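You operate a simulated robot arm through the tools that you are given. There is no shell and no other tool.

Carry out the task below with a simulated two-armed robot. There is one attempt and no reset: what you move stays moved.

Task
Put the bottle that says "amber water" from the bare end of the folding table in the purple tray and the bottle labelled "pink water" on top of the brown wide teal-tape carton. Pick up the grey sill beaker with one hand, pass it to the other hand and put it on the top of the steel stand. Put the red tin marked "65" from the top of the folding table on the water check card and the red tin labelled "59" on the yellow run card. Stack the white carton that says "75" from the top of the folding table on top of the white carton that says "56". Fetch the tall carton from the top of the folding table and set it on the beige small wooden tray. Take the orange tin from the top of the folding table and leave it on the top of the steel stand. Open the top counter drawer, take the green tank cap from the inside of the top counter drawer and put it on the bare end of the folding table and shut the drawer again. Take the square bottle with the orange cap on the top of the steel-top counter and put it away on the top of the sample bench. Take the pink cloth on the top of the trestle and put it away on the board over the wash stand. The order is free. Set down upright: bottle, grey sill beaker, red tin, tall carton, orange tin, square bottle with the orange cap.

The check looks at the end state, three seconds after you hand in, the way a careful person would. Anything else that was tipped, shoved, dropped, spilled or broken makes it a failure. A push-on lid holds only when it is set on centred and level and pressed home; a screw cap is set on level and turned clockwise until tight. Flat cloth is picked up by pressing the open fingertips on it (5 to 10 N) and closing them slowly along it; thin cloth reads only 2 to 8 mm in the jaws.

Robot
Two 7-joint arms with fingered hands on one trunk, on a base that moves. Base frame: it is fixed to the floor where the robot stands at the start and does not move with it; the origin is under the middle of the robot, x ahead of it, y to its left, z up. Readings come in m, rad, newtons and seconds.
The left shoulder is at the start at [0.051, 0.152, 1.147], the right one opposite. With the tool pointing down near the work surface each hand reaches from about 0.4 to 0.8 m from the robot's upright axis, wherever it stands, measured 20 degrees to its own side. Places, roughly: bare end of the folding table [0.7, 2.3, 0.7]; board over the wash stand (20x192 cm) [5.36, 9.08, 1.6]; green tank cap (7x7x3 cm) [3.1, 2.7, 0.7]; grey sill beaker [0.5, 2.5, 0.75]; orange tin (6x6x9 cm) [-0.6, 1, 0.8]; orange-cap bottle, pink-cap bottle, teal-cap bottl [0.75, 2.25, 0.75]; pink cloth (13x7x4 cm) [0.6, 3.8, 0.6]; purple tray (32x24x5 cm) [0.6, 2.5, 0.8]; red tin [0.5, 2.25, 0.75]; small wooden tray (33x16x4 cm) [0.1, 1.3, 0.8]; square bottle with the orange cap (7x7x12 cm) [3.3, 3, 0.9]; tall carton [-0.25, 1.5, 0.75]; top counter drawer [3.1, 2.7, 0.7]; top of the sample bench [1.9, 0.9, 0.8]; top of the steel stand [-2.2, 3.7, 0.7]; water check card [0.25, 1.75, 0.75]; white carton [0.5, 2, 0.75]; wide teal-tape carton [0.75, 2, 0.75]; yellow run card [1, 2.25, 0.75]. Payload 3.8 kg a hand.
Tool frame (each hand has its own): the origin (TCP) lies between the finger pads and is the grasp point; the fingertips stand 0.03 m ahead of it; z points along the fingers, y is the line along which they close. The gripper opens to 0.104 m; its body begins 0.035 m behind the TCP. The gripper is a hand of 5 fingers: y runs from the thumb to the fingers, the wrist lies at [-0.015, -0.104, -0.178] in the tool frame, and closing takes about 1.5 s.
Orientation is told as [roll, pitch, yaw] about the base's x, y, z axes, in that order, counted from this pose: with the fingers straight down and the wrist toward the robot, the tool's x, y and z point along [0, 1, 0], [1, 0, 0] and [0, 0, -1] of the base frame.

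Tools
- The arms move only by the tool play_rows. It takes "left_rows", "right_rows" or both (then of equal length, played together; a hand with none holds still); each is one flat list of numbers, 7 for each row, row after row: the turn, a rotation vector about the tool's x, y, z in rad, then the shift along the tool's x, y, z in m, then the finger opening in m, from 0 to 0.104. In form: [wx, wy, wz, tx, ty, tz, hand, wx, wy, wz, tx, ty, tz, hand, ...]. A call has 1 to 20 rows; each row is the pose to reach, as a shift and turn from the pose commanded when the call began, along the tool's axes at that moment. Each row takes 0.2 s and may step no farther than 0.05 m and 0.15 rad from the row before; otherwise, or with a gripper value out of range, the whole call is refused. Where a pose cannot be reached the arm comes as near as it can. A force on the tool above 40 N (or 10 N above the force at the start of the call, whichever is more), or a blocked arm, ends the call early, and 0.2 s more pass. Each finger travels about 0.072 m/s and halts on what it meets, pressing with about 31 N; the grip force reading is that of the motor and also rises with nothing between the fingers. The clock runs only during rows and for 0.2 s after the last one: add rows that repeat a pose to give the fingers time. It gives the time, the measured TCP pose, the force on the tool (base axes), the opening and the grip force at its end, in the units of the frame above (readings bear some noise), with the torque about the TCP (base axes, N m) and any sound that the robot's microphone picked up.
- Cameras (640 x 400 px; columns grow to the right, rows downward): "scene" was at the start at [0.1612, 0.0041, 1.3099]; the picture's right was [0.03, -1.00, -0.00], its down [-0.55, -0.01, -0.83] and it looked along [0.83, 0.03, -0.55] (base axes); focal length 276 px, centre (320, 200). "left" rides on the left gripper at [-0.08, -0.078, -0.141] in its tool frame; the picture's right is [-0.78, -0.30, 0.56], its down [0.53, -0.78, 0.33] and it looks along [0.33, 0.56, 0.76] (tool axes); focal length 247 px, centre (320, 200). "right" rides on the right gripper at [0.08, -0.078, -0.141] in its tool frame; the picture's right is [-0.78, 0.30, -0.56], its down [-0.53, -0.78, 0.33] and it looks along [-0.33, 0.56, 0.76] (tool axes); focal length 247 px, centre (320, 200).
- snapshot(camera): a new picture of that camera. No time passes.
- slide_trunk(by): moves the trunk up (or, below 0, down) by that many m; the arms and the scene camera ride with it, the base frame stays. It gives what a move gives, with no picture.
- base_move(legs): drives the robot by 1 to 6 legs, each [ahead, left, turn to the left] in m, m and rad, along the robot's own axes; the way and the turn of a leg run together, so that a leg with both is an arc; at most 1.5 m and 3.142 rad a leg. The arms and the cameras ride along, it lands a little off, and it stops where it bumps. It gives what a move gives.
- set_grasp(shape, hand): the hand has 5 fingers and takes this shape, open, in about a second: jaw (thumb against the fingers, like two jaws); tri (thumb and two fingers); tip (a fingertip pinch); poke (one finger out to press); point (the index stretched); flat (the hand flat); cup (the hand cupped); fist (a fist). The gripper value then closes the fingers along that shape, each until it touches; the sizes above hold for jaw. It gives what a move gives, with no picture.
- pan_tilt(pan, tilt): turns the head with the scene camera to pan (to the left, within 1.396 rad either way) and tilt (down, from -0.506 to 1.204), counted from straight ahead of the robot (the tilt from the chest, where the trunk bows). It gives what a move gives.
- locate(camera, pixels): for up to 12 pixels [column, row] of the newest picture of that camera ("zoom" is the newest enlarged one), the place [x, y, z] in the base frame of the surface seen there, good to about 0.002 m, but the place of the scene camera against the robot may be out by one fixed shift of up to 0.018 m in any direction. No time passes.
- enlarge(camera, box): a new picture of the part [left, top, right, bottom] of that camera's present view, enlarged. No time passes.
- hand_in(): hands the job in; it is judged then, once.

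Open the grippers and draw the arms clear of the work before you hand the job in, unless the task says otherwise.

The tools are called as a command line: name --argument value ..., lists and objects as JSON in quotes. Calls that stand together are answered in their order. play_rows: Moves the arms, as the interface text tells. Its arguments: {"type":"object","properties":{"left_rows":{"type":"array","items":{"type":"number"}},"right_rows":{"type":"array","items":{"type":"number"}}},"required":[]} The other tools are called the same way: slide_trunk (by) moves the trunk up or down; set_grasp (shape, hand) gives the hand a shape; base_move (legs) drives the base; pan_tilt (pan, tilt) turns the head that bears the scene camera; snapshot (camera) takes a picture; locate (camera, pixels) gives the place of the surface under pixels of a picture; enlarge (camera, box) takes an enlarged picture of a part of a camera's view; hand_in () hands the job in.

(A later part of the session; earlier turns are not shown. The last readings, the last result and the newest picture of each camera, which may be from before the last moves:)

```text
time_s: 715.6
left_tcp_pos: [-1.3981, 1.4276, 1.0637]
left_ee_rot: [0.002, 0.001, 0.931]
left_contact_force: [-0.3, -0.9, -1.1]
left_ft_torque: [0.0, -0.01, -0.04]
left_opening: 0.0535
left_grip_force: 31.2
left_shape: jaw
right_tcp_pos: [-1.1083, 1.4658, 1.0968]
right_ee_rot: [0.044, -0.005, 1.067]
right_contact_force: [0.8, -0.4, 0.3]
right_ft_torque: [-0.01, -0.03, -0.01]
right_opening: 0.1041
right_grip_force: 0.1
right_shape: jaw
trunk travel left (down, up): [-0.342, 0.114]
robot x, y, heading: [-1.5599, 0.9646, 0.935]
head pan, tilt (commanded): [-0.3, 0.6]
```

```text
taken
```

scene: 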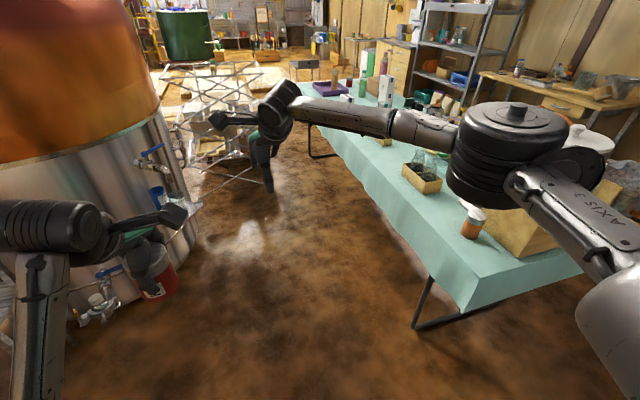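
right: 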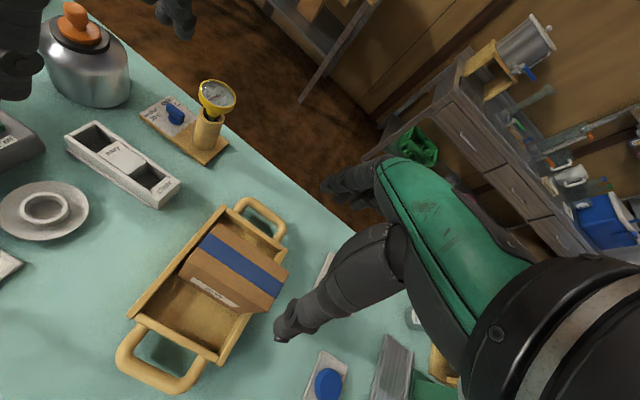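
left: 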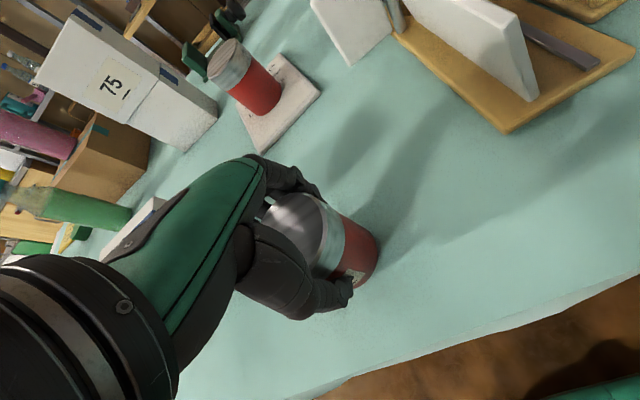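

The orange tin is at (470,220). I locate it and the block/pot next to it, and pull the right hand in before moving over.

enlarge --camera "scene" --box '[400, 100, 640, 280]'

locate --camera "scene" --pixels '[[474, 208], [470, 225], [490, 215], [545, 250], [510, 240], [590, 135], [600, 160], [500, 235], [470, 300], [490, 228]]'

```text
2.22 times, centred on (520, 190) of scene
```

zoom: 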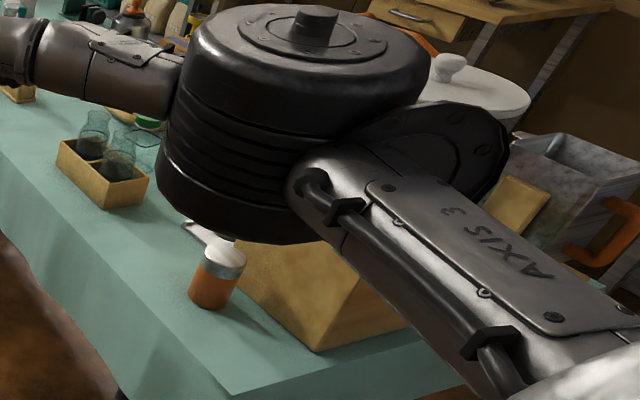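

```text
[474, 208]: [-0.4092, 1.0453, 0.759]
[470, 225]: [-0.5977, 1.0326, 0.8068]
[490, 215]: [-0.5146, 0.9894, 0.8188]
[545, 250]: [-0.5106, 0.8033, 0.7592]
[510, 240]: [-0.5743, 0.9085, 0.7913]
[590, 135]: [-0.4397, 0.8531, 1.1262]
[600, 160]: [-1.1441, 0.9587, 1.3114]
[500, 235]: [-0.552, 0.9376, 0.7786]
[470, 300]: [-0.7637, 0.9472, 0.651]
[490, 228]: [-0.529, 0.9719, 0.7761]
```

Block's rear face is at o=0.60, tin at (s −0.48, o 0.68). I pull the right hand in and straighten it, then shift the base right to face the tin.

play_rows --right_rows '[0, -0.02, 0.04, 0, -0.04, 0, 0.104, 0, -0.044, 0.08, 0, -0.08, 0, 0.104, 0, -0.044, 0.132, 0, -0.12, 0, 0.104, 0, -0.044, 0.132, 0, -0.16, 0, 0.104, 0, -0.044, 0.132, 0, -0.2, -0.02, 0.104, 0, -0.044, 0.132, 0, -0.2, -0.04, 0.104, 0, -0.044, 0.132, 0, -0.2, -0.04, 0.104]'

base_move --legs '[[0, -0.64, 0]]'

pan_tilt --pan 0.0 --tilt 0.7

snapshot --camera "scene"

snapshot --camera "right"

```text
time_s: 717.2
left_tcp_pos: [-1.3973, 1.4277, 1.0633]
left_ee_rot: [0.0, 0.001, 0.931]
left_contact_force: [0.6, -0.4, -1.1]
left_ft_torque: [0.0, -0.03, -0.02]
left_opening: 0.0537
left_grip_force: 30.6
left_shape: jaw
right_tcp_pos: [-1.2019, 1.2892, 1.1365]
right_ee_rot: [0.001, -0.003, 0.935]
right_contact_force: [-0.3, 0.1, -0.1]
right_ft_torque: [0.03, -0.03, 0.03]
right_opening: 0.1039
right_grip_force: 0.0
right_shape: jaw
trunk travel left (down, up): [-0.342, 0.114]
robot x, y, heading: [-1.5593, 0.9664, 0.935]
head pan, tilt (commanded): [-0.3, 0.6]
```

```text
time_s: 720.8
left_tcp_pos: [-0.8798, 1.0455, 1.0639]
left_ee_rot: [-0.001, 0.0, 0.927]
left_contact_force: [-0.2, 0.4, -1.2]
left_ft_torque: [-0.01, 0.0, -0.02]
left_opening: 0.0534
left_grip_force: 31.1
left_shape: jaw
right_tcp_pos: [-0.6849, 0.9053, 1.1357]
right_ee_rot: [0.001, -0.002, 0.934]
right_contact_force: [0.2, -0.8, 0.2]
right_ft_torque: [0.01, -0.01, 0.01]
right_opening: 0.1042
right_grip_force: 0.2
right_shape: jaw
trunk travel left (down, up): [-0.342, 0.114]
robot x, y, heading: [-1.0387, 0.5829, 0.929]
head pan, tilt (commanded): [-0.3, 0.6]
```

```text
time_s: 721.6
left_tcp_pos: [-0.8796, 1.044, 1.0644]
left_ee_rot: [0.001, -0.001, 0.928]
left_contact_force: [0.2, 0.4, -2.0]
left_ft_torque: [0.02, -0.02, 0.0]
left_opening: 0.0536
left_grip_force: 31.1
left_shape: jaw
right_tcp_pos: [-0.6839, 0.9052, 1.1358]
right_ee_rot: [0.002, -0.003, 0.935]
right_contact_force: [0.3, 0.5, -0.4]
right_ft_torque: [-0.02, 0.03, -0.01]
right_opening: 0.104
right_grip_force: 0.0
right_shape: jaw
trunk travel left (down, up): [-0.342, 0.114]
robot x, y, heading: [-1.0425, 0.5852, 0.934]
head pan, tilt (commanded): [0.0, 0.7]
```

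```text
taken
```

scene: 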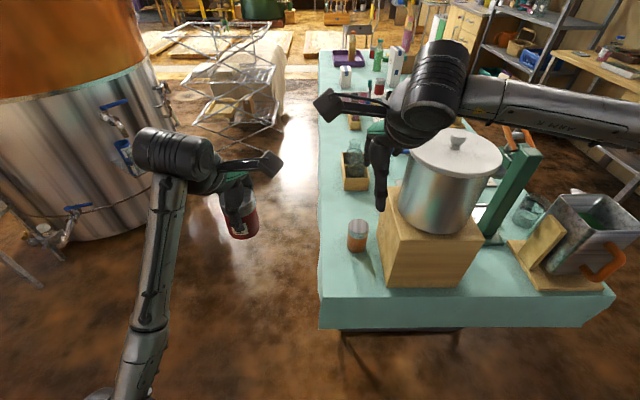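

```text
taken
```

right: 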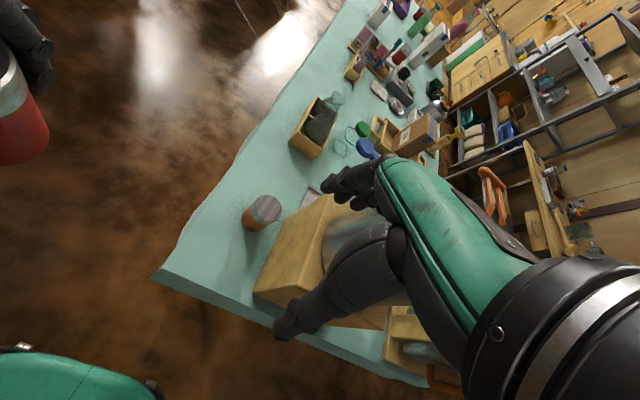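

I locate the tin's top from the right camera.

locate --camera "right" --pixels '[[266, 208], [252, 206], [280, 210], [267, 196], [265, 221], [300, 200], [262, 285]]'

enlarge --camera "right" --box '[220, 170, 330, 260]'

```text
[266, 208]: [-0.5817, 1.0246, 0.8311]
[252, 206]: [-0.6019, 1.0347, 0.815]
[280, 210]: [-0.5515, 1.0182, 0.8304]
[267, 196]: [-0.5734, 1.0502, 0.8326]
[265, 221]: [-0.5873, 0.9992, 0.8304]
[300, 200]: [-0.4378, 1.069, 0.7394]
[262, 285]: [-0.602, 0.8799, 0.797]
```

```text
4.44 times, centred on (275, 215) of right
```

zoom: 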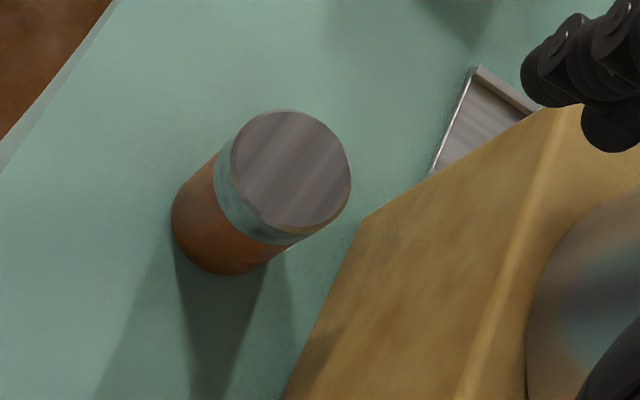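

Tin centre (-0.580,1.0245), top 0.831, 4 cm gap to the block. I extend the right hand over it and come part-way down.

play_rows --right_rows '[0, 0, 0, -0.003, 0.04, 0, 0.104, 0, 0, 0, -0.006, 0.08, 0, 0.104, 0, 0, 0, -0.01, 0.12, 0, 0.104, 0, 0, 0, -0.0128, 0.1578, 0, 0.104, 0, 0, 0, -0.0128, 0.1578, 0.045, 0.104, 0, 0, 0, -0.0128, 0.1578, 0.09, 0.104, 0, 0, 0, -0.0128, 0.1578, 0.135, 0.104, 0, 0, 0, -0.0128, 0.1578, 0.18, 0.104, 0, 0, 0, -0.0128, 0.1578, 0.21, 0.104, 0, 0, 0, -0.0128, 0.1578, 0.21, 0.104]'

snapshot --camera "right"

snapshot --camera "scene"

```text
time_s: 723.8
left_tcp_pos: [-0.8799, 1.0441, 1.0642]
left_ee_rot: [0.001, 0.0, 0.929]
left_contact_force: [-0.5, -0.1, -1.9]
left_ft_torque: [-0.01, 0.0, 0.0]
left_opening: 0.0535
left_grip_force: 31.3
left_shape: jaw
right_tcp_pos: [-0.5803, 1.0256, 0.9259]
right_ee_rot: [0.0, -0.003, 0.933]
right_contact_force: [-0.1, 0.3, -0.2]
right_ft_torque: [-0.01, -0.04, 0.02]
right_opening: 0.1038
right_grip_force: 0.1
right_shape: jaw
trunk travel left (down, up): [-0.342, 0.114]
robot x, y, heading: [-1.0426, 0.5837, 0.93]
head pan, tilt (commanded): [0.0, 0.7]
```

```text
taken
```

right: 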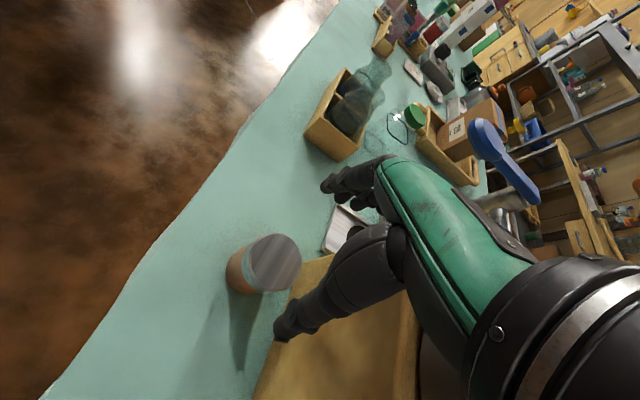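

```text
taken
```

scene: 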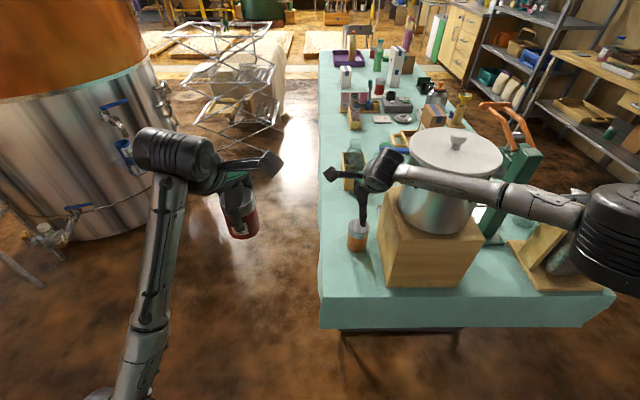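

The forearm passes close in front of the pot; I check its distance before going lower.

locate --camera "scene" --pixels '[[420, 178], [450, 185], [480, 195], [520, 200], [440, 215], [415, 210], [470, 215], [385, 185]]'

```text
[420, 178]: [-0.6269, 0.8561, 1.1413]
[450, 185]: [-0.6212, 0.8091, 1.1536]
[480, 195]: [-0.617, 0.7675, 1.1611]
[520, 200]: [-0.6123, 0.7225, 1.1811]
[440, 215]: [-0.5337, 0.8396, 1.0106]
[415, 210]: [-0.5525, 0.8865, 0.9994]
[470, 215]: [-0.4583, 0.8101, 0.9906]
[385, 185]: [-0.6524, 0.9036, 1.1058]
```

About 4 cm clearance to the pot. I descend to z≈0.808 and close on the orange tin.

play_rows --right_rows '[0, 0, 0, 0, -0.001, 0.03, 0.104, 0, 0, 0, 0, -0.001, 0.06, 0.104, 0, 0, 0, 0, -0.001, 0.09, 0.104, 0, 0, 0, 0, -0.001, 0.117, 0.104, 0, 0, 0, 0, -0.001, 0.117, 0.09, 0, 0, 0, 0, -0.001, 0.117, 0.075, 0, 0, 0, 0, -0.001, 0.117, 0.06, 0, 0, 0, 0, -0.001, 0.117, 0.045, 0, 0, 0, 0, -0.001, 0.117, 0.03, 0, 0, 0, 0, -0.001, 0.117, 0.01, 0, 0, 0, 0, -0.001, 0.117, 0.0, 0, 0, 0, 0, -0.001, 0.117, 0.0]'

snapshot --camera "right"

```text
time_s: 726.4
left_tcp_pos: [-0.8798, 1.0443, 1.0632]
left_ee_rot: [0.002, 0.001, 0.929]
left_contact_force: [-0.3, -0.3, -1.9]
left_ft_torque: [-0.01, 0.0, -0.01]
left_opening: 0.0537
left_grip_force: 30.9
left_shape: jaw
right_tcp_pos: [-0.5808, 1.0252, 0.8101]
right_ee_rot: [0.0, -0.002, 0.932]
right_contact_force: [0.8, 0.2, -0.4]
right_ft_torque: [0.03, 0.02, -0.03]
right_opening: 0.0522
right_grip_force: 30.7
right_shape: jaw
trunk travel left (down, up): [-0.342, 0.114]
robot x, y, heading: [-1.0443, 0.5821, 0.932]
head pan, tilt (commanded): [0.0, 0.7]
```

```text
taken
```

right: 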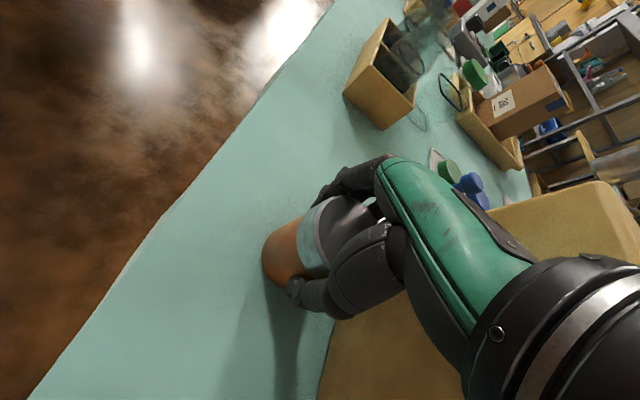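

Orange tin gripped (0.052 m). I lift it 30 cm, draw it back, and drive around the table's left end to the front aisle.

play_rows --right_rows '[0, 0, 0, 0, 0, -0.01, 0, 0, 0, 0, 0, 0, -0.04, 0, 0, 0, 0, 0, 0, -0.08, 0, 0, 0, 0, 0, 0, -0.12, 0, 0, 0, 0, 0, 0, -0.16, 0, 0, 0, 0, 0, 0, -0.2, 0, 0, 0, 0, 0, 0, -0.24, 0, 0, 0, 0, 0, 0, -0.28, 0, 0, 0, 0, 0, -0.03, -0.31, 0, 0, 0, 0, 0, -0.07, -0.31, 0, 0, 0, 0, 0, -0.11, -0.31, 0, 0, 0, 0, 0, -0.14, -0.31, 0, 0, 0, 0, 0, -0.14, -0.31, 0]'

base_move --legs '[[-0.05, -0.7, 0], [0, -0.68, 0]]'

snapshot --camera "scene"

```text
time_s: 729.2
left_tcp_pos: [-0.8795, 1.0429, 1.0641]
left_ee_rot: [0.001, 0.001, 0.927]
left_contact_force: [0.4, -0.3, -1.5]
left_ft_torque: [0.02, -0.04, -0.01]
left_opening: 0.0533
left_grip_force: 31.0
left_shape: jaw
right_tcp_pos: [-0.6629, 0.9122, 1.1185]
right_ee_rot: [-0.001, -0.001, 0.936]
right_contact_force: [-0.5, 0.2, -2.0]
right_ft_torque: [0.01, 0.05, 0.03]
right_opening: 0.0513
right_grip_force: 30.9
right_shape: jaw
trunk travel left (down, up): [-0.342, 0.114]
robot x, y, heading: [-1.0405, 0.582, 0.932]
head pan, tilt (commanded): [0.0, 0.7]
```

```text
time_s: 730.7
left_tcp_pos: [-0.8035, 0.974, 1.064]
left_ee_rot: [0.0, 0.0, 0.933]
left_contact_force: [0.0, -0.2, -1.6]
left_ft_torque: [-0.04, 0.06, 0.0]
left_opening: 0.0535
left_grip_force: 31.0
left_shape: jaw
right_tcp_pos: [-0.6008, 0.8456, 1.1216]
right_ee_rot: [0.015, 0.0, 0.973]
right_contact_force: [-24.7, -1.5, 4.7]
right_ft_torque: [0.1, -0.12, 0.35]
right_opening: 0.0512
right_grip_force: 31.1
right_shape: jaw
trunk travel left (down, up): [-0.342, 0.114]
robot x, y, heading: [-0.9571, 0.5125, 0.935]
head pan, tilt (commanded): [0.0, 0.7]
stopped in leg 1: the force on the tool passed its limit at 51 N (the readings are from after the stop); the commanded pose is now the measured one
```

```text
taken
```

scene: 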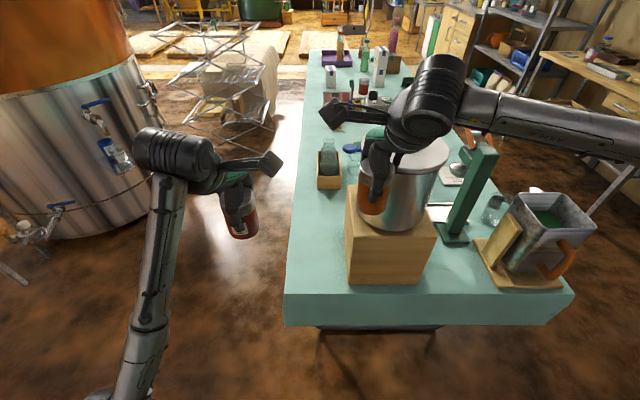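

The held tin touched the pot. I move back left at once, then check whether the pot shifted.

base_move --legs '[[-0.02, 0.12, 0]]'

snapshot --camera "scene"

snapshot --camera "right"

enlarge --camera "scene" --box '[320, 110, 520, 310]'

```text
time_s: 731.9
left_tcp_pos: [-0.9078, 1.0299, 1.0634]
left_ee_rot: [0.002, 0.003, 0.931]
left_contact_force: [-0.4, 0.4, -2.2]
left_ft_torque: [0.0, -0.03, 0.03]
left_opening: 0.0535
left_grip_force: 30.5
left_shape: jaw
right_tcp_pos: [-0.7002, 0.8995, 1.1197]
right_ee_rot: [0.012, 0.001, 0.958]
right_contact_force: [-0.3, 0.3, -1.3]
right_ft_torque: [-0.02, 0.02, 0.04]
right_opening: 0.0511
right_grip_force: 31.3
right_shape: jaw
trunk travel left (down, up): [-0.342, 0.114]
robot x, y, heading: [-1.0719, 0.5651, 0.93]
head pan, tilt (commanded): [0.0, 0.7]
```

```text
taken
```

scene: 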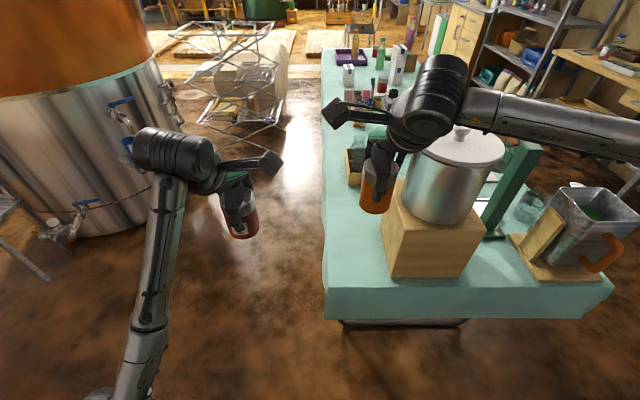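

```text
taken
```

right: 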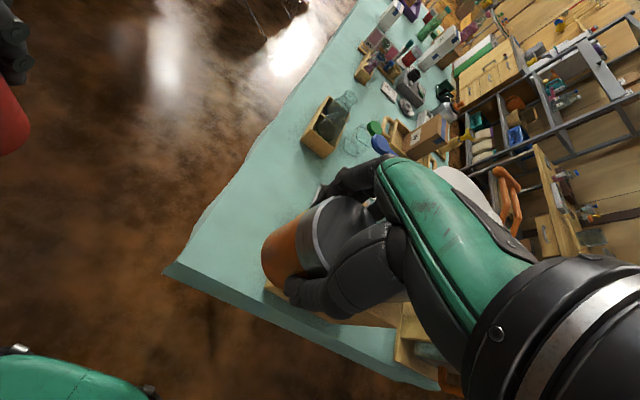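

```text
2.00 times, centred on (420, 210) of scene
```

zoom: 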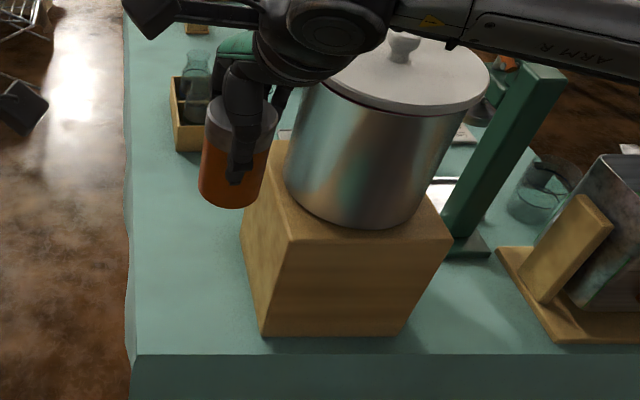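

The pot still stands centred on its block. I back 25 cm away from the table end first, then move right around it.

base_move --legs '[[-0.25, 0, 0], [0, -1.38, 0]]'

snapshot --camera "scene"

```text
time_s: 740.2
left_tcp_pos: [0.0556, 0.0057, 1.0635]
left_ee_rot: [0.001, 0.002, 0.928]
left_contact_force: [1.0, 0.2, -1.5]
left_ft_torque: [-0.01, 0.0, -0.03]
left_opening: 0.0534
left_grip_force: 30.9
left_shape: jaw
right_tcp_pos: [0.2642, -0.1243, 1.1198]
right_ee_rot: [0.011, 0.001, 0.954]
right_contact_force: [0.5, -0.1, -1.5]
right_ft_torque: [0.03, 0.0, 0.0]
right_opening: 0.0511
right_grip_force: 30.8
right_shape: jaw
trunk travel left (down, up): [-0.342, 0.114]
robot x, y, heading: [-0.1067, -0.4559, 0.933]
head pan, tilt (commanded): [0.0, 0.7]
```

```text
taken
```

scene: 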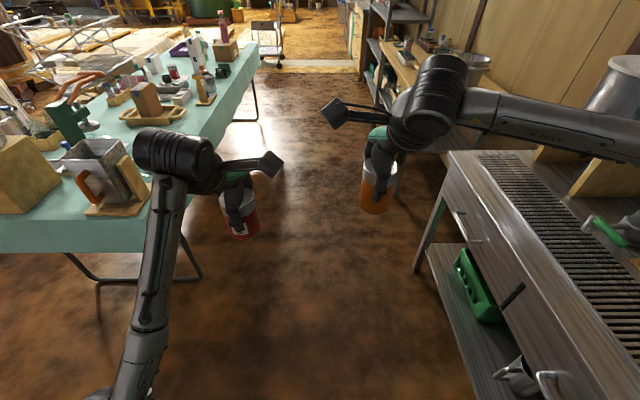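

The aisle ahead is clear. I drive up along the table to its right part and turn to face the yellow card.

base_move --legs '[[1.5, 0, 0], [1.5, 0, 0], [0, 0, 1.572]]'

snapshot --camera "scene"

snapshot --camera "left"

```text
time_s: 758.6
left_tcp_pos: [1.2318, 2.1174, 1.0631]
left_ee_rot: [0.001, 0.003, 2.499]
left_contact_force: [-0.4, 0.2, -1.4]
left_ft_torque: [0.0, -0.05, 0.02]
left_opening: 0.0531
left_grip_force: 31.4
left_shape: jaw
right_tcp_pos: [1.3625, 2.3257, 1.1204]
right_ee_rot: [0.01, 0.001, 2.526]
right_contact_force: [0.9, -0.2, -1.2]
right_ft_torque: [0.01, -0.04, 0.0]
right_opening: 0.0508
right_grip_force: 31.3
right_shape: jaw
trunk travel left (down, up): [-0.342, 0.114]
robot x, y, heading: [1.6949, 1.9567, 2.503]
head pan, tilt (commanded): [0.0, 0.7]
```

```text
taken
```

scene: 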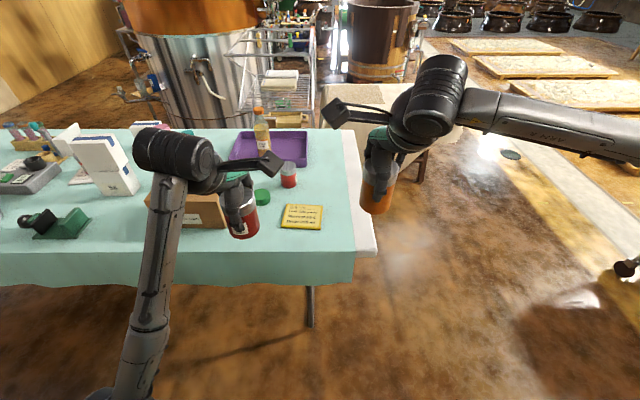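

```text
taken
```

left: 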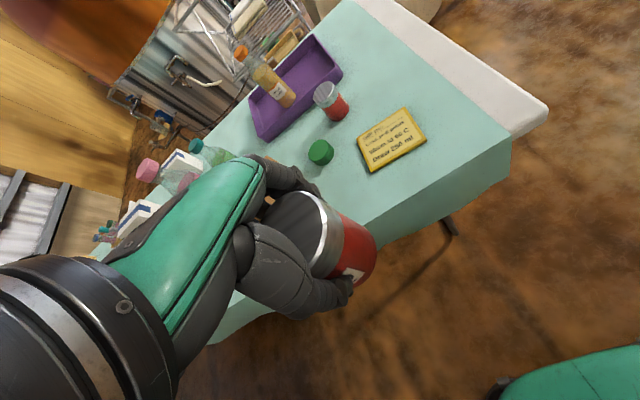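

I locate the yellow card's corners and move closer (26 cm forward, 6 cm right).

locate --camera "left" --pixels '[[410, 109], [425, 138], [374, 171], [358, 140], [392, 141]]'

base_move --legs '[[0.26, -0.06, 0]]'

snapshot --camera "left"

```text
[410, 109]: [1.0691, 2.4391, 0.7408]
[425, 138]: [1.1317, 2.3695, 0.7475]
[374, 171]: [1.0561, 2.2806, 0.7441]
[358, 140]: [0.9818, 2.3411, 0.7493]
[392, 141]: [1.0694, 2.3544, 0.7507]
```

```text
time_s: 760.5
left_tcp_pos: [1.0587, 2.3201, 1.0638]
left_ee_rot: [0.0, -0.001, 2.502]
left_contact_force: [-0.2, 0.8, -0.3]
left_ft_torque: [0.03, 0.01, 0.0]
left_opening: 0.0532
left_grip_force: 31.1
left_shape: jaw
right_tcp_pos: [1.1892, 2.5263, 1.12]
right_ee_rot: [0.011, -0.001, 2.528]
right_contact_force: [0.0, 0.1, -2.1]
right_ft_torque: [-0.01, 0.01, -0.01]
right_opening: 0.0509
right_grip_force: 31.1
right_shape: jaw
trunk travel left (down, up): [-0.342, 0.114]
robot x, y, heading: [1.5207, 2.1569, 2.508]
head pan, tilt (commanded): [0.0, 0.7]
```

```text
taken
```

left: 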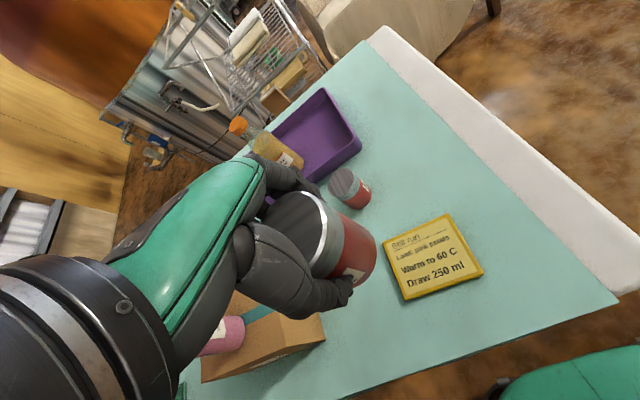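

I re-locate the card from here.

locate --camera "left" --pixels '[[446, 217], [481, 270], [408, 297], [387, 247], [432, 257]]'

```text
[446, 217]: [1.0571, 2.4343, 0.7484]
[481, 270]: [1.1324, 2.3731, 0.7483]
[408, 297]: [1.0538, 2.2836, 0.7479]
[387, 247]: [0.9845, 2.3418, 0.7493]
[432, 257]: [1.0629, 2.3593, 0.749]
```

Card centre (1.057,2.358). I move over it and lower the tin to ~2 cm above.

play_rows --left_rows '[0, 0, 0, -0.0294, 0.024, 0, 0, 0, 0, 0, -0.0294, 0.024, 0.045, 0, 0, 0, 0, -0.0294, 0.024, 0.09, 0, 0, 0, 0, -0.0294, 0.024, 0.135, 0, 0, 0, 0, -0.0294, 0.024, 0.18, 0, 0, 0, 0, -0.0294, 0.024, 0.22, 0, 0, 0, 0, -0.0294, 0.024, 0.235, 0, 0, 0, 0, -0.0294, 0.024, 0.235, 0]'

play_rows --left_rows '[0, 0, 0, 0, 0, 0.009, 0, 0, 0, 0, 0, 0, 0.015, 0, 0, 0, 0, 0, 0, 0.018, 0, 0, 0, 0, 0, 0, 0.019, 0, 0, 0, 0, 0, 0, 0.019, 0]'

snapshot --camera "left"

```text
time_s: 762.3
left_tcp_pos: [1.0571, 2.3572, 0.828]
left_ee_rot: [-0.001, 0.002, 2.501]
left_contact_force: [-1.0, 0.5, -1.2]
left_ft_torque: [-0.03, -0.01, 0.0]
left_opening: 0.0529
left_grip_force: 31.0
left_shape: jaw
right_tcp_pos: [1.1897, 2.5274, 1.1198]
right_ee_rot: [0.012, 0.003, 2.526]
right_contact_force: [-1.0, 0.0, -2.1]
right_ft_torque: [0.01, 0.01, -0.01]
right_opening: 0.051
right_grip_force: 30.6
right_shape: jaw
trunk travel left (down, up): [-0.342, 0.114]
robot x, y, heading: [1.5195, 2.1608, 2.499]
head pan, tilt (commanded): [0.0, 0.7]
```

```text
time_s: 763.5
left_tcp_pos: [1.0563, 2.3571, 0.8116]
left_ee_rot: [0.0, -0.005, 2.5]
left_contact_force: [-0.9, 0.2, 11.7]
left_ft_torque: [-0.01, 0.05, 0.01]
left_opening: 0.0533
left_grip_force: 31.0
left_shape: jaw
right_tcp_pos: [1.1903, 2.5271, 1.1208]
right_ee_rot: [0.011, 0.0, 2.527]
right_contact_force: [-0.1, 0.7, -1.7]
right_ft_torque: [0.01, -0.01, 0.0]
right_opening: 0.0509
right_grip_force: 31.3
right_shape: jaw
trunk travel left (down, up): [-0.342, 0.114]
robot x, y, heading: [1.5188, 2.1611, 2.504]
head pan, tilt (commanded): [0.0, 0.7]
```

```text
taken
```

left: 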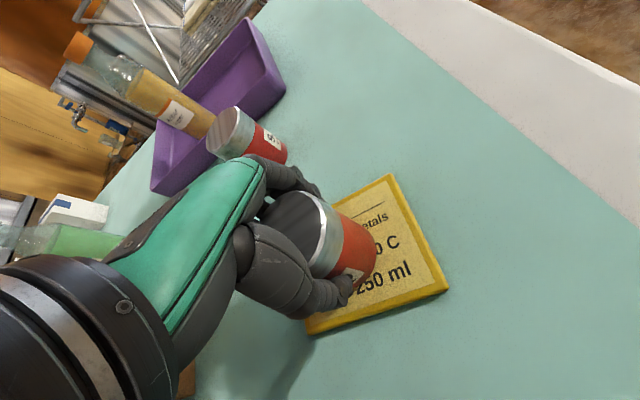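

Contact on the card (12 N). I release and rise.

play_rows --left_rows '[0, 0, 0, 0, 0, -0.001, 0.03, 0, 0, 0, 0, 0, -0.001, 0.06, 0, 0, 0, 0, 0, -0.001, 0.08, 0, 0, 0, 0, 0, -0.001, 0.104, 0, 0, 0, 0, 0, -0.001, 0.104, 0, 0, 0, 0, 0, -0.03, 0.104, 0, 0, 0, 0, 0, -0.07, 0.104, 0, 0, 0, 0, 0, -0.12, 0.104, 0, 0, 0, 0, 0, -0.17, 0.104, 0, 0, 0, 0, 0, -0.22, 0.104, 0, 0, 0, 0, 0, -0.26, 0.104]'

snapshot --camera "left"

snapshot --camera "scene"

```text
time_s: 765.9
left_tcp_pos: [1.0557, 2.3577, 1.0698]
left_ee_rot: [0.0, 0.002, 2.501]
left_contact_force: [0.1, -0.6, -0.1]
left_ft_torque: [0.0, 0.02, 0.01]
left_opening: 0.1036
left_grip_force: 0.2
left_shape: jaw
right_tcp_pos: [1.1899, 2.5277, 1.1195]
right_ee_rot: [0.01, 0.003, 2.526]
right_contact_force: [-0.7, 0.1, -1.4]
right_ft_torque: [0.02, -0.02, -0.01]
right_opening: 0.0508
right_grip_force: 31.3
right_shape: jaw
trunk travel left (down, up): [-0.342, 0.114]
robot x, y, heading: [1.5191, 2.1579, 2.503]
head pan, tilt (commanded): [0.0, 0.7]
```

```text
taken
```

left: 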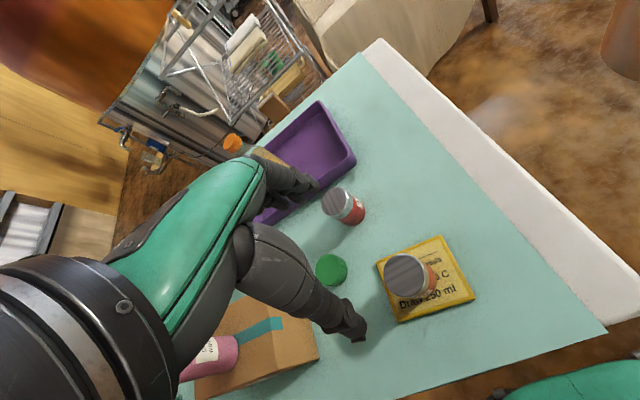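

```text
taken
```

scene: 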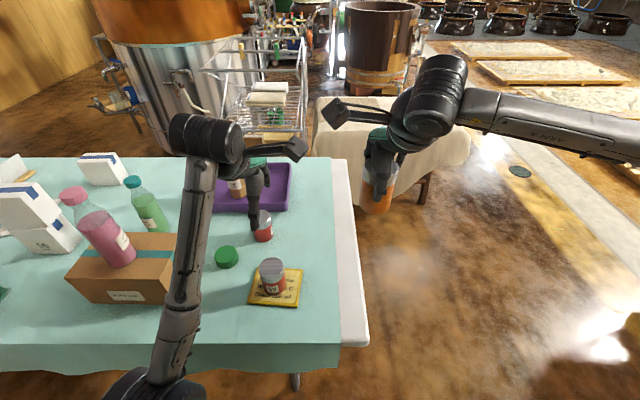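

Tin 59 stands on the yellow card. Last item: the orange tin to the steel stand. I back off and drive round the table's right end and the trestle.

base_move --legs '[[-0.3, 0, 0], [0.667, -0.9, 0], [0.977, -0.645, 0], [1.05, 0.345, 0], [0, 0, 0.886]]'

slide_trunk --by 0.11

snapshot --camera "scene"

snapshot --camera "right"

```text
time_s: 786.3
left_tcp_pos: [-0.1282, 4.3114, 1.0684]
left_ee_rot: [0.001, 0.001, -2.894]
left_contact_force: [0.3, 0.6, 0.0]
left_ft_torque: [-0.02, 0.02, -0.03]
left_opening: 0.1038
left_grip_force: 0.1
left_shape: jaw
right_tcp_pos: [-0.1766, 4.5222, 1.1199]
right_ee_rot: [0.011, 0.001, -2.869]
right_contact_force: [0.7, 0.6, -2.2]
right_ft_torque: [-0.02, 0.0, 0.0]
right_opening: 0.0503
right_grip_force: 31.1
right_shape: jaw
trunk travel left (down, up): [-0.342, 0.114]
robot x, y, heading: [0.3185, 4.546, -2.894]
head pan, tilt (commanded): [0.0, 0.7]
```

```text
time_s: 787.8
left_tcp_pos: [-0.1291, 4.3115, 1.1791]
left_ee_rot: [-0.001, 0.003, -2.898]
left_contact_force: [0.5, 0.7, -0.2]
left_ft_torque: [0.0, 0.0, -0.02]
left_opening: 0.1038
left_grip_force: 0.1
left_shape: jaw
right_tcp_pos: [-0.1749, 4.5213, 1.2308]
right_ee_rot: [0.01, 0.002, -2.87]
right_contact_force: [-1.2, -1.0, -1.4]
right_ft_torque: [-0.03, 0.0, 0.04]
right_opening: 0.0506
right_grip_force: 31.1
right_shape: jaw
trunk travel left (down, up): [-0.452, 0.004]
robot x, y, heading: [0.3199, 4.549, -2.887]
head pan, tilt (commanded): [0.0, 0.7]
```

```text
taken
```

scene: 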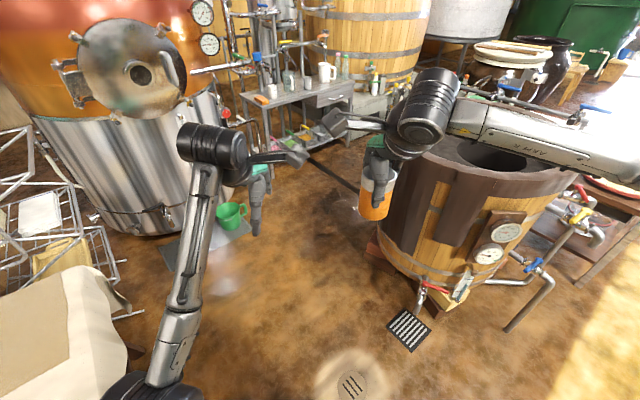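

```text
taken
```

right: 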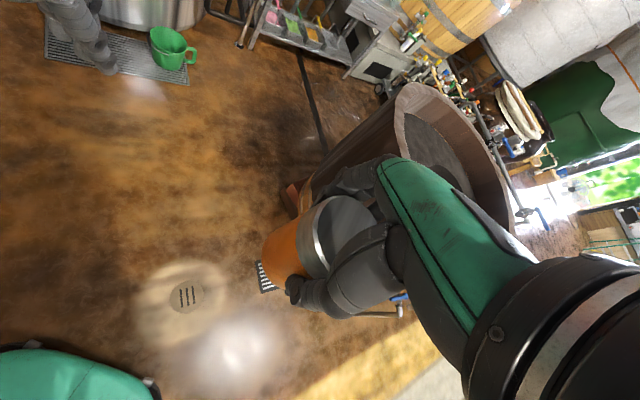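

The tin is still held. I continue through the corridor to the stand and turn to face it.

base_move --legs '[[0.955, 0.2, 0], [0.624, -0.183, 0], [0.46, -0.24, 0], [0, 0, 0.68]]'

snapshot --camera "scene"

snapshot --camera "right"

```text
time_s: 800.4
left_tcp_pos: [-1.8881, 3.7851, 1.1802]
left_ee_rot: [0.0, 0.002, -2.2]
left_contact_force: [-0.2, 0.2, 0.0]
left_ft_torque: [-0.02, 0.03, -0.01]
left_opening: 0.1038
left_grip_force: 0.0
left_shape: jaw
right_tcp_pos: [-2.0606, 3.9165, 1.2286]
right_ee_rot: [0.01, 0.002, -2.171]
right_contact_force: [0.2, 0.2, -1.3]
right_ft_torque: [0.02, 0.01, -0.02]
right_opening: 0.0507
right_grip_force: 31.3
right_shape: jaw
trunk travel left (down, up): [-0.452, 0.004]
robot x, y, heading: [-1.6974, 4.2535, -2.195]
head pan, tilt (commanded): [0.0, 0.7]
```

```text
taken
```

scene: 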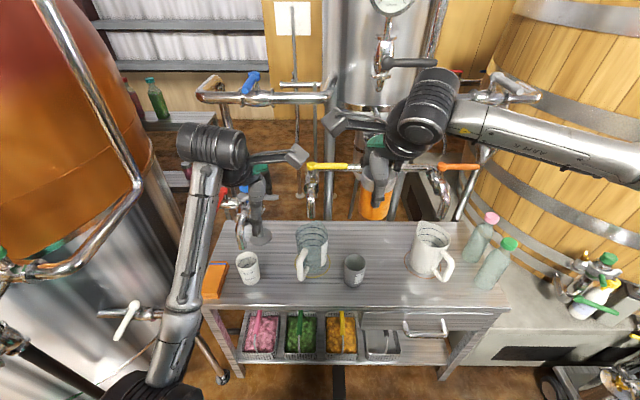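

```text
taken
```

right: 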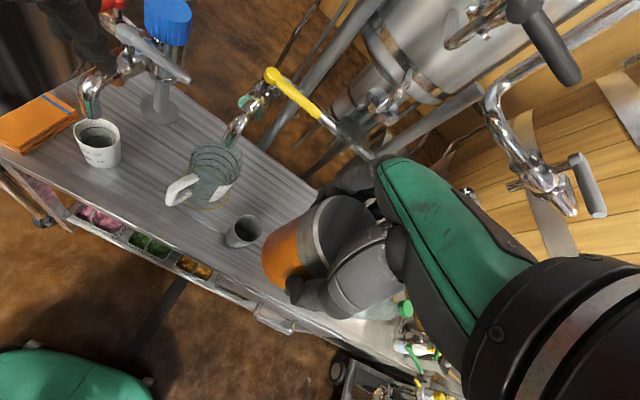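

The beaker stands at (354,270); the free space between it and the pitcher is at about (392,270). I locate these.

locate --camera "scene" --pixels '[[354, 262], [392, 270], [392, 285], [418, 275], [340, 262], [368, 262], [412, 265], [390, 250], [450, 270], [395, 300]]'

locate --camera "right" --pixels '[[243, 225], [228, 228], [258, 232], [230, 265], [270, 300], [210, 200], [160, 150]]'

```text
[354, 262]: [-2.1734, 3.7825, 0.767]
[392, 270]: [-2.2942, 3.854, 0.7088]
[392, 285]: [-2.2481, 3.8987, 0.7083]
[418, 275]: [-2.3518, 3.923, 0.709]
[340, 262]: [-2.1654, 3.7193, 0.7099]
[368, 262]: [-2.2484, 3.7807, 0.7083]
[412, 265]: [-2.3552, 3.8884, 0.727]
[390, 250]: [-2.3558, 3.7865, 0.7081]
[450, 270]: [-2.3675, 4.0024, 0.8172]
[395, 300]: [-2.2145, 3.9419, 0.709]
```

```text
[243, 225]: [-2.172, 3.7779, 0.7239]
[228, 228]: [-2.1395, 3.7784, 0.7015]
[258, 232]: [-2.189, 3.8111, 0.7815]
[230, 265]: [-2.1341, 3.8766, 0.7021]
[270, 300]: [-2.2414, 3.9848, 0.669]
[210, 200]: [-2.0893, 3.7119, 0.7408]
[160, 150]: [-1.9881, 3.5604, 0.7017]
```

I pull the left hand back, then lower the trunk in 10 cm steps, checking the right hand each time.

play_rows --left_rows '[0, 0, 0, 0, -0.03, 0, 0.104, 0, 0, 0, 0, -0.06, 0, 0.104, 0, 0, 0, 0, -0.09, 0, 0.104, 0, 0, 0, 0, -0.09, 0, 0.104]'

slide_trunk --by -0.1

slide_trunk --by -0.1

```text
time_s: 801.4
left_tcp_pos: [-1.8356, 3.8596, 1.1792]
left_ee_rot: [0.001, 0.001, -2.199]
left_contact_force: [-0.1, -0.4, -0.5]
left_ft_torque: [0.04, 0.0, -0.01]
left_opening: 0.1037
left_grip_force: 0.1
left_shape: jaw
right_tcp_pos: [-2.059, 3.9144, 1.2288]
right_ee_rot: [0.01, 0.003, -2.171]
right_contact_force: [-1.0, 0.4, -0.9]
right_ft_torque: [0.02, 0.03, -0.01]
right_opening: 0.0507
right_grip_force: 31.4
right_shape: jaw
trunk travel left (down, up): [-0.452, 0.004]
robot x, y, heading: [-1.6964, 4.2549, -2.194]
head pan, tilt (commanded): [0.0, 0.7]
```

```text
time_s: 802.8
left_tcp_pos: [-1.8351, 3.8587, 1.0792]
left_ee_rot: [0.0, 0.0, -2.2]
left_contact_force: [1.5, -0.1, -0.3]
left_ft_torque: [-0.02, 0.02, 0.01]
left_opening: 0.104
left_grip_force: 0.0
left_shape: jaw
right_tcp_pos: [-2.0596, 3.9159, 1.1302]
right_ee_rot: [0.01, 0.0, -2.172]
right_contact_force: [0.1, -0.8, -1.1]
right_ft_torque: [-0.03, 0.0, 0.01]
right_opening: 0.0504
right_grip_force: 31.2
right_shape: jaw
trunk travel left (down, up): [-0.352, 0.104]
robot x, y, heading: [-1.692, 4.2514, -2.194]
head pan, tilt (commanded): [0.0, 0.7]
```

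```text
time_s: 804.1
left_tcp_pos: [-1.8344, 3.8585, 0.9789]
left_ee_rot: [-0.001, 0.001, -2.199]
left_contact_force: [-0.4, -0.7, 0.1]
left_ft_torque: [-0.02, 0.01, -0.06]
left_opening: 0.1037
left_grip_force: 0.0
left_shape: jaw
right_tcp_pos: [-2.0598, 3.9156, 1.0312]
right_ee_rot: [0.01, 0.0, -2.17]
right_contact_force: [-0.1, 0.2, -1.1]
right_ft_torque: [0.0, -0.01, -0.04]
right_opening: 0.0505
right_grip_force: 31.4
right_shape: jaw
trunk travel left (down, up): [-0.252, 0.204]
robot x, y, heading: [-1.6926, 4.2493, -2.192]
head pan, tilt (commanded): [0.0, 0.7]
```

Both hands follow cleanly. I move the tin over the target (-2.262,3.868) and partly down.

play_rows --right_rows '[0, 0, 0, -0.028, 0.031, 0, 0, 0, 0, 0, -0.056, 0.062, 0, 0, 0, 0, 0, -0.084, 0.093, 0, 0, 0, 0, 0, -0.112, 0.124, 0, 0, 0, 0, 0, -0.14, 0.1534, 0, 0, 0, 0, 0, -0.14, 0.1534, 0.04, 0, 0, 0, 0, -0.14, 0.1534, 0.08, 0, 0, 0, 0, -0.14, 0.1534, 0.12, 0, 0, 0, 0, -0.14, 0.1534, 0.16, 0, 0, 0, 0, -0.14, 0.1534, 0.19, 0, 0, 0, 0, -0.14, 0.1534, 0.19, 0]'

snapshot --camera "right"

snapshot --camera "scene"

```text
time_s: 806.5
left_tcp_pos: [-1.8349, 3.8582, 0.9802]
left_ee_rot: [-0.001, 0.003, -2.2]
left_contact_force: [0.3, -0.5, -0.6]
left_ft_torque: [0.0, -0.03, -0.04]
left_opening: 0.1041
left_grip_force: 0.0
left_shape: jaw
right_tcp_pos: [-2.2592, 3.8662, 0.8383]
right_ee_rot: [0.01, 0.0, -2.172]
right_contact_force: [-0.6, -0.1, -1.8]
right_ft_torque: [0.0, 0.01, -0.03]
right_opening: 0.0504
right_grip_force: 30.7
right_shape: jaw
trunk travel left (down, up): [-0.252, 0.204]
robot x, y, heading: [-1.6953, 4.2541, -2.194]
head pan, tilt (commanded): [0.0, 0.7]
```

```text
taken
```

right: 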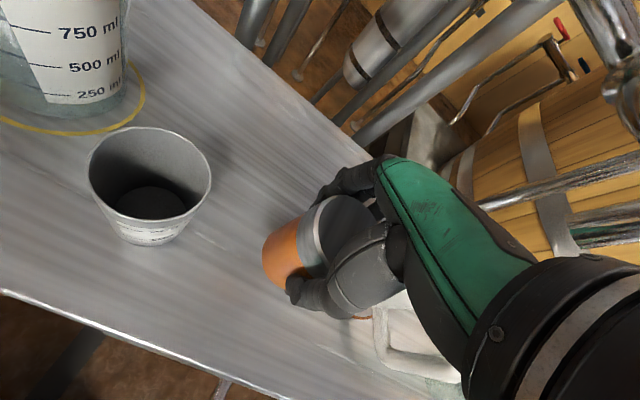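

```text
taken
```

scene: 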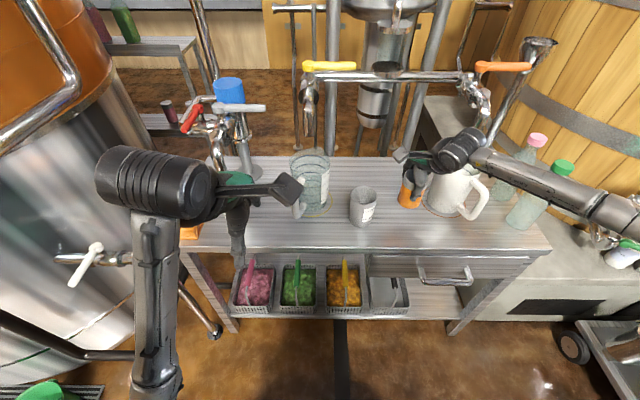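

The pitcher's handle shows near the hand at (390,335) in the wrist view. I check the distances.

locate --camera "right" --pixels '[[380, 320], [378, 335], [400, 345], [270, 262], [280, 285], [190, 220], [400, 300]]'

locate --camera "scene" --pixels '[[436, 185], [440, 200], [480, 200], [478, 170], [412, 205], [500, 175], [540, 195]]'

```text
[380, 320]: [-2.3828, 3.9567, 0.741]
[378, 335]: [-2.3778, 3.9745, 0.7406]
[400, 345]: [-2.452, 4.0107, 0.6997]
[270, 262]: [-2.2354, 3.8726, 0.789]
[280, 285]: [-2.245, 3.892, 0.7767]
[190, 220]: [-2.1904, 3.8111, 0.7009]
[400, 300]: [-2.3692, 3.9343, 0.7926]
```

```text
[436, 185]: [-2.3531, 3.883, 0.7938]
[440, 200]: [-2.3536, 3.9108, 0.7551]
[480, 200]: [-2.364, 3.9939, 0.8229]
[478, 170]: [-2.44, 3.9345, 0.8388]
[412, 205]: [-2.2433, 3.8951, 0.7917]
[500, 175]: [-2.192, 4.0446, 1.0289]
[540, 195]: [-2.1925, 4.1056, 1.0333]
```

Enough clearance. I lower the tin to the stand, gently.

play_rows --right_rows '[0, 0, 0, 0, 0, 0.025, 0, 0, 0, 0, 0, 0, 0.045, 0, 0, 0, 0, 0, 0, 0.056, 0, 0, 0, 0, 0, 0, 0.062, 0, 0, 0, 0, 0, 0, 0.066, 0, 0, 0, 0, 0, 0, 0.066, 0]'

```text
time_s: 807.9
left_tcp_pos: [-1.8353, 3.8571, 0.9785]
left_ee_rot: [0.001, 0.003, -2.197]
left_contact_force: [-0.6, 0.5, -0.4]
left_ft_torque: [0.01, -0.02, -0.04]
left_opening: 0.1035
left_grip_force: 0.0
left_shape: jaw
right_tcp_pos: [-2.2598, 3.867, 0.7711]
right_ee_rot: [0.011, 0.003, -2.172]
right_contact_force: [0.8, 0.5, -1.5]
right_ft_torque: [-0.01, 0.01, -0.02]
right_opening: 0.0505
right_grip_force: 30.6
right_shape: jaw
trunk travel left (down, up): [-0.252, 0.204]
robot x, y, heading: [-1.695, 4.2519, -2.193]
head pan, tilt (commanded): [0.0, 0.7]
```

No contact yet; I go down a few more millimetres.

play_rows --right_rows '[0, 0, 0, 0, 0, 0.003, 0, 0, 0, 0, 0, 0, 0.006, 0, 0, 0, 0, 0, 0, 0.008, 0, 0, 0, 0, 0, 0, 0.008, 0]'

snapshot --camera "right"

```text
time_s: 808.9
left_tcp_pos: [-1.832, 3.8592, 0.9794]
left_ee_rot: [-0.001, -0.003, -2.198]
left_contact_force: [0.4, 0.4, 0.1]
left_ft_torque: [-0.01, -0.01, -0.01]
left_opening: 0.1036
left_grip_force: 0.1
left_shape: jaw
right_tcp_pos: [-2.2585, 3.8672, 0.7679]
right_ee_rot: [0.011, -0.005, -2.171]
right_contact_force: [-1.3, 1.1, 20.2]
right_ft_torque: [-0.01, 0.09, -0.04]
right_opening: 0.0511
right_grip_force: 30.8
right_shape: jaw
trunk travel left (down, up): [-0.252, 0.204]
robot x, y, heading: [-1.6935, 4.2485, -2.195]
head pan, tilt (commanded): [0.0, 0.7]
```

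```text
taken
```

right: 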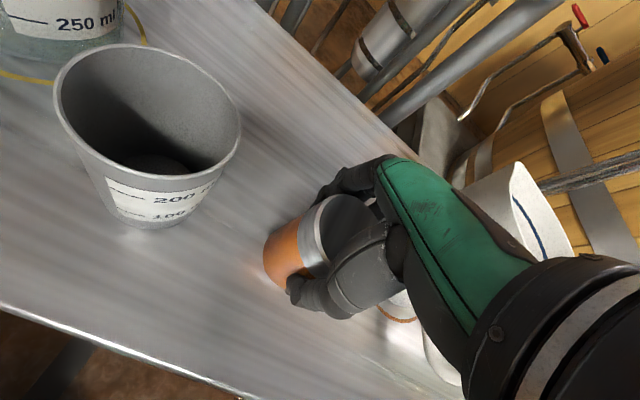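

Contact (20 N). I ease up 2 mm, open slowly and rise straight up.

play_rows --right_rows '[0, 0, 0, 0, 0, -0.003, 0, 0, 0, 0, 0, 0, -0.003, 0.054, 0, 0, 0, 0, 0, -0.003, 0.065, 0, 0, 0, 0, 0, -0.003, 0.08, 0, 0, 0, 0, 0, -0.003, 0.09, 0, 0, 0, 0, 0, -0.003, 0.09, 0, 0, 0, 0, 0, -0.02, 0.09, 0, 0, 0, 0, 0, -0.05, 0.09, 0, 0, 0, 0, 0, -0.09, 0.09, 0, 0, 0, 0, 0, -0.13, 0.09, 0, 0, 0, 0, 0, -0.17, 0.09, 0, 0, 0, 0, 0, -0.21, 0.09, 0, 0, 0, 0, 0, -0.25, 0.09]'

snapshot --camera "right"

snapshot --camera "scene"

```text
time_s: 811.7
left_tcp_pos: [-1.8349, 3.8576, 0.9798]
left_ee_rot: [-0.001, 0.0, -2.198]
left_contact_force: [-0.9, 0.5, 0.6]
left_ft_torque: [-0.04, -0.04, 0.03]
left_opening: 0.1038
left_grip_force: 0.1
left_shape: jaw
right_tcp_pos: [-2.261, 3.8676, 1.0153]
right_ee_rot: [0.01, 0.002, -2.172]
right_contact_force: [0.0, 0.0, -0.6]
right_ft_torque: [0.03, -0.02, 0.02]
right_opening: 0.09
right_grip_force: 0.0
right_shape: jaw
trunk travel left (down, up): [-0.252, 0.204]
robot x, y, heading: [-1.6961, 4.2533, -2.192]
head pan, tilt (commanded): [0.0, 0.7]
```

```text
taken
```

right: 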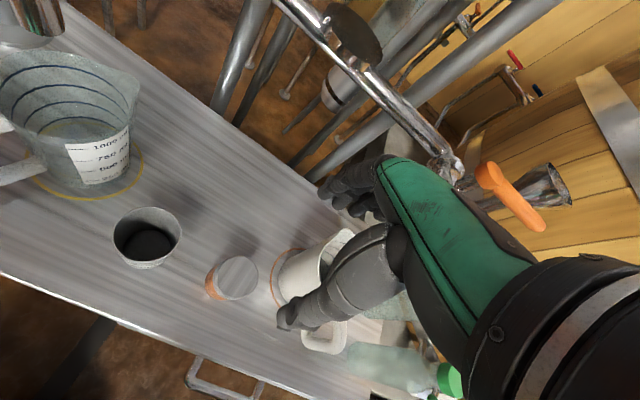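

```text
taken
```

scene: 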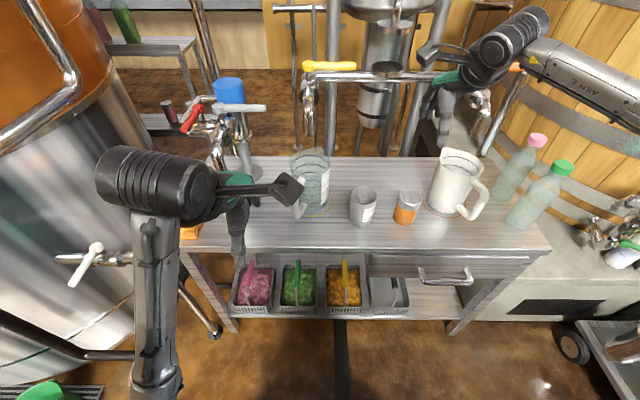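

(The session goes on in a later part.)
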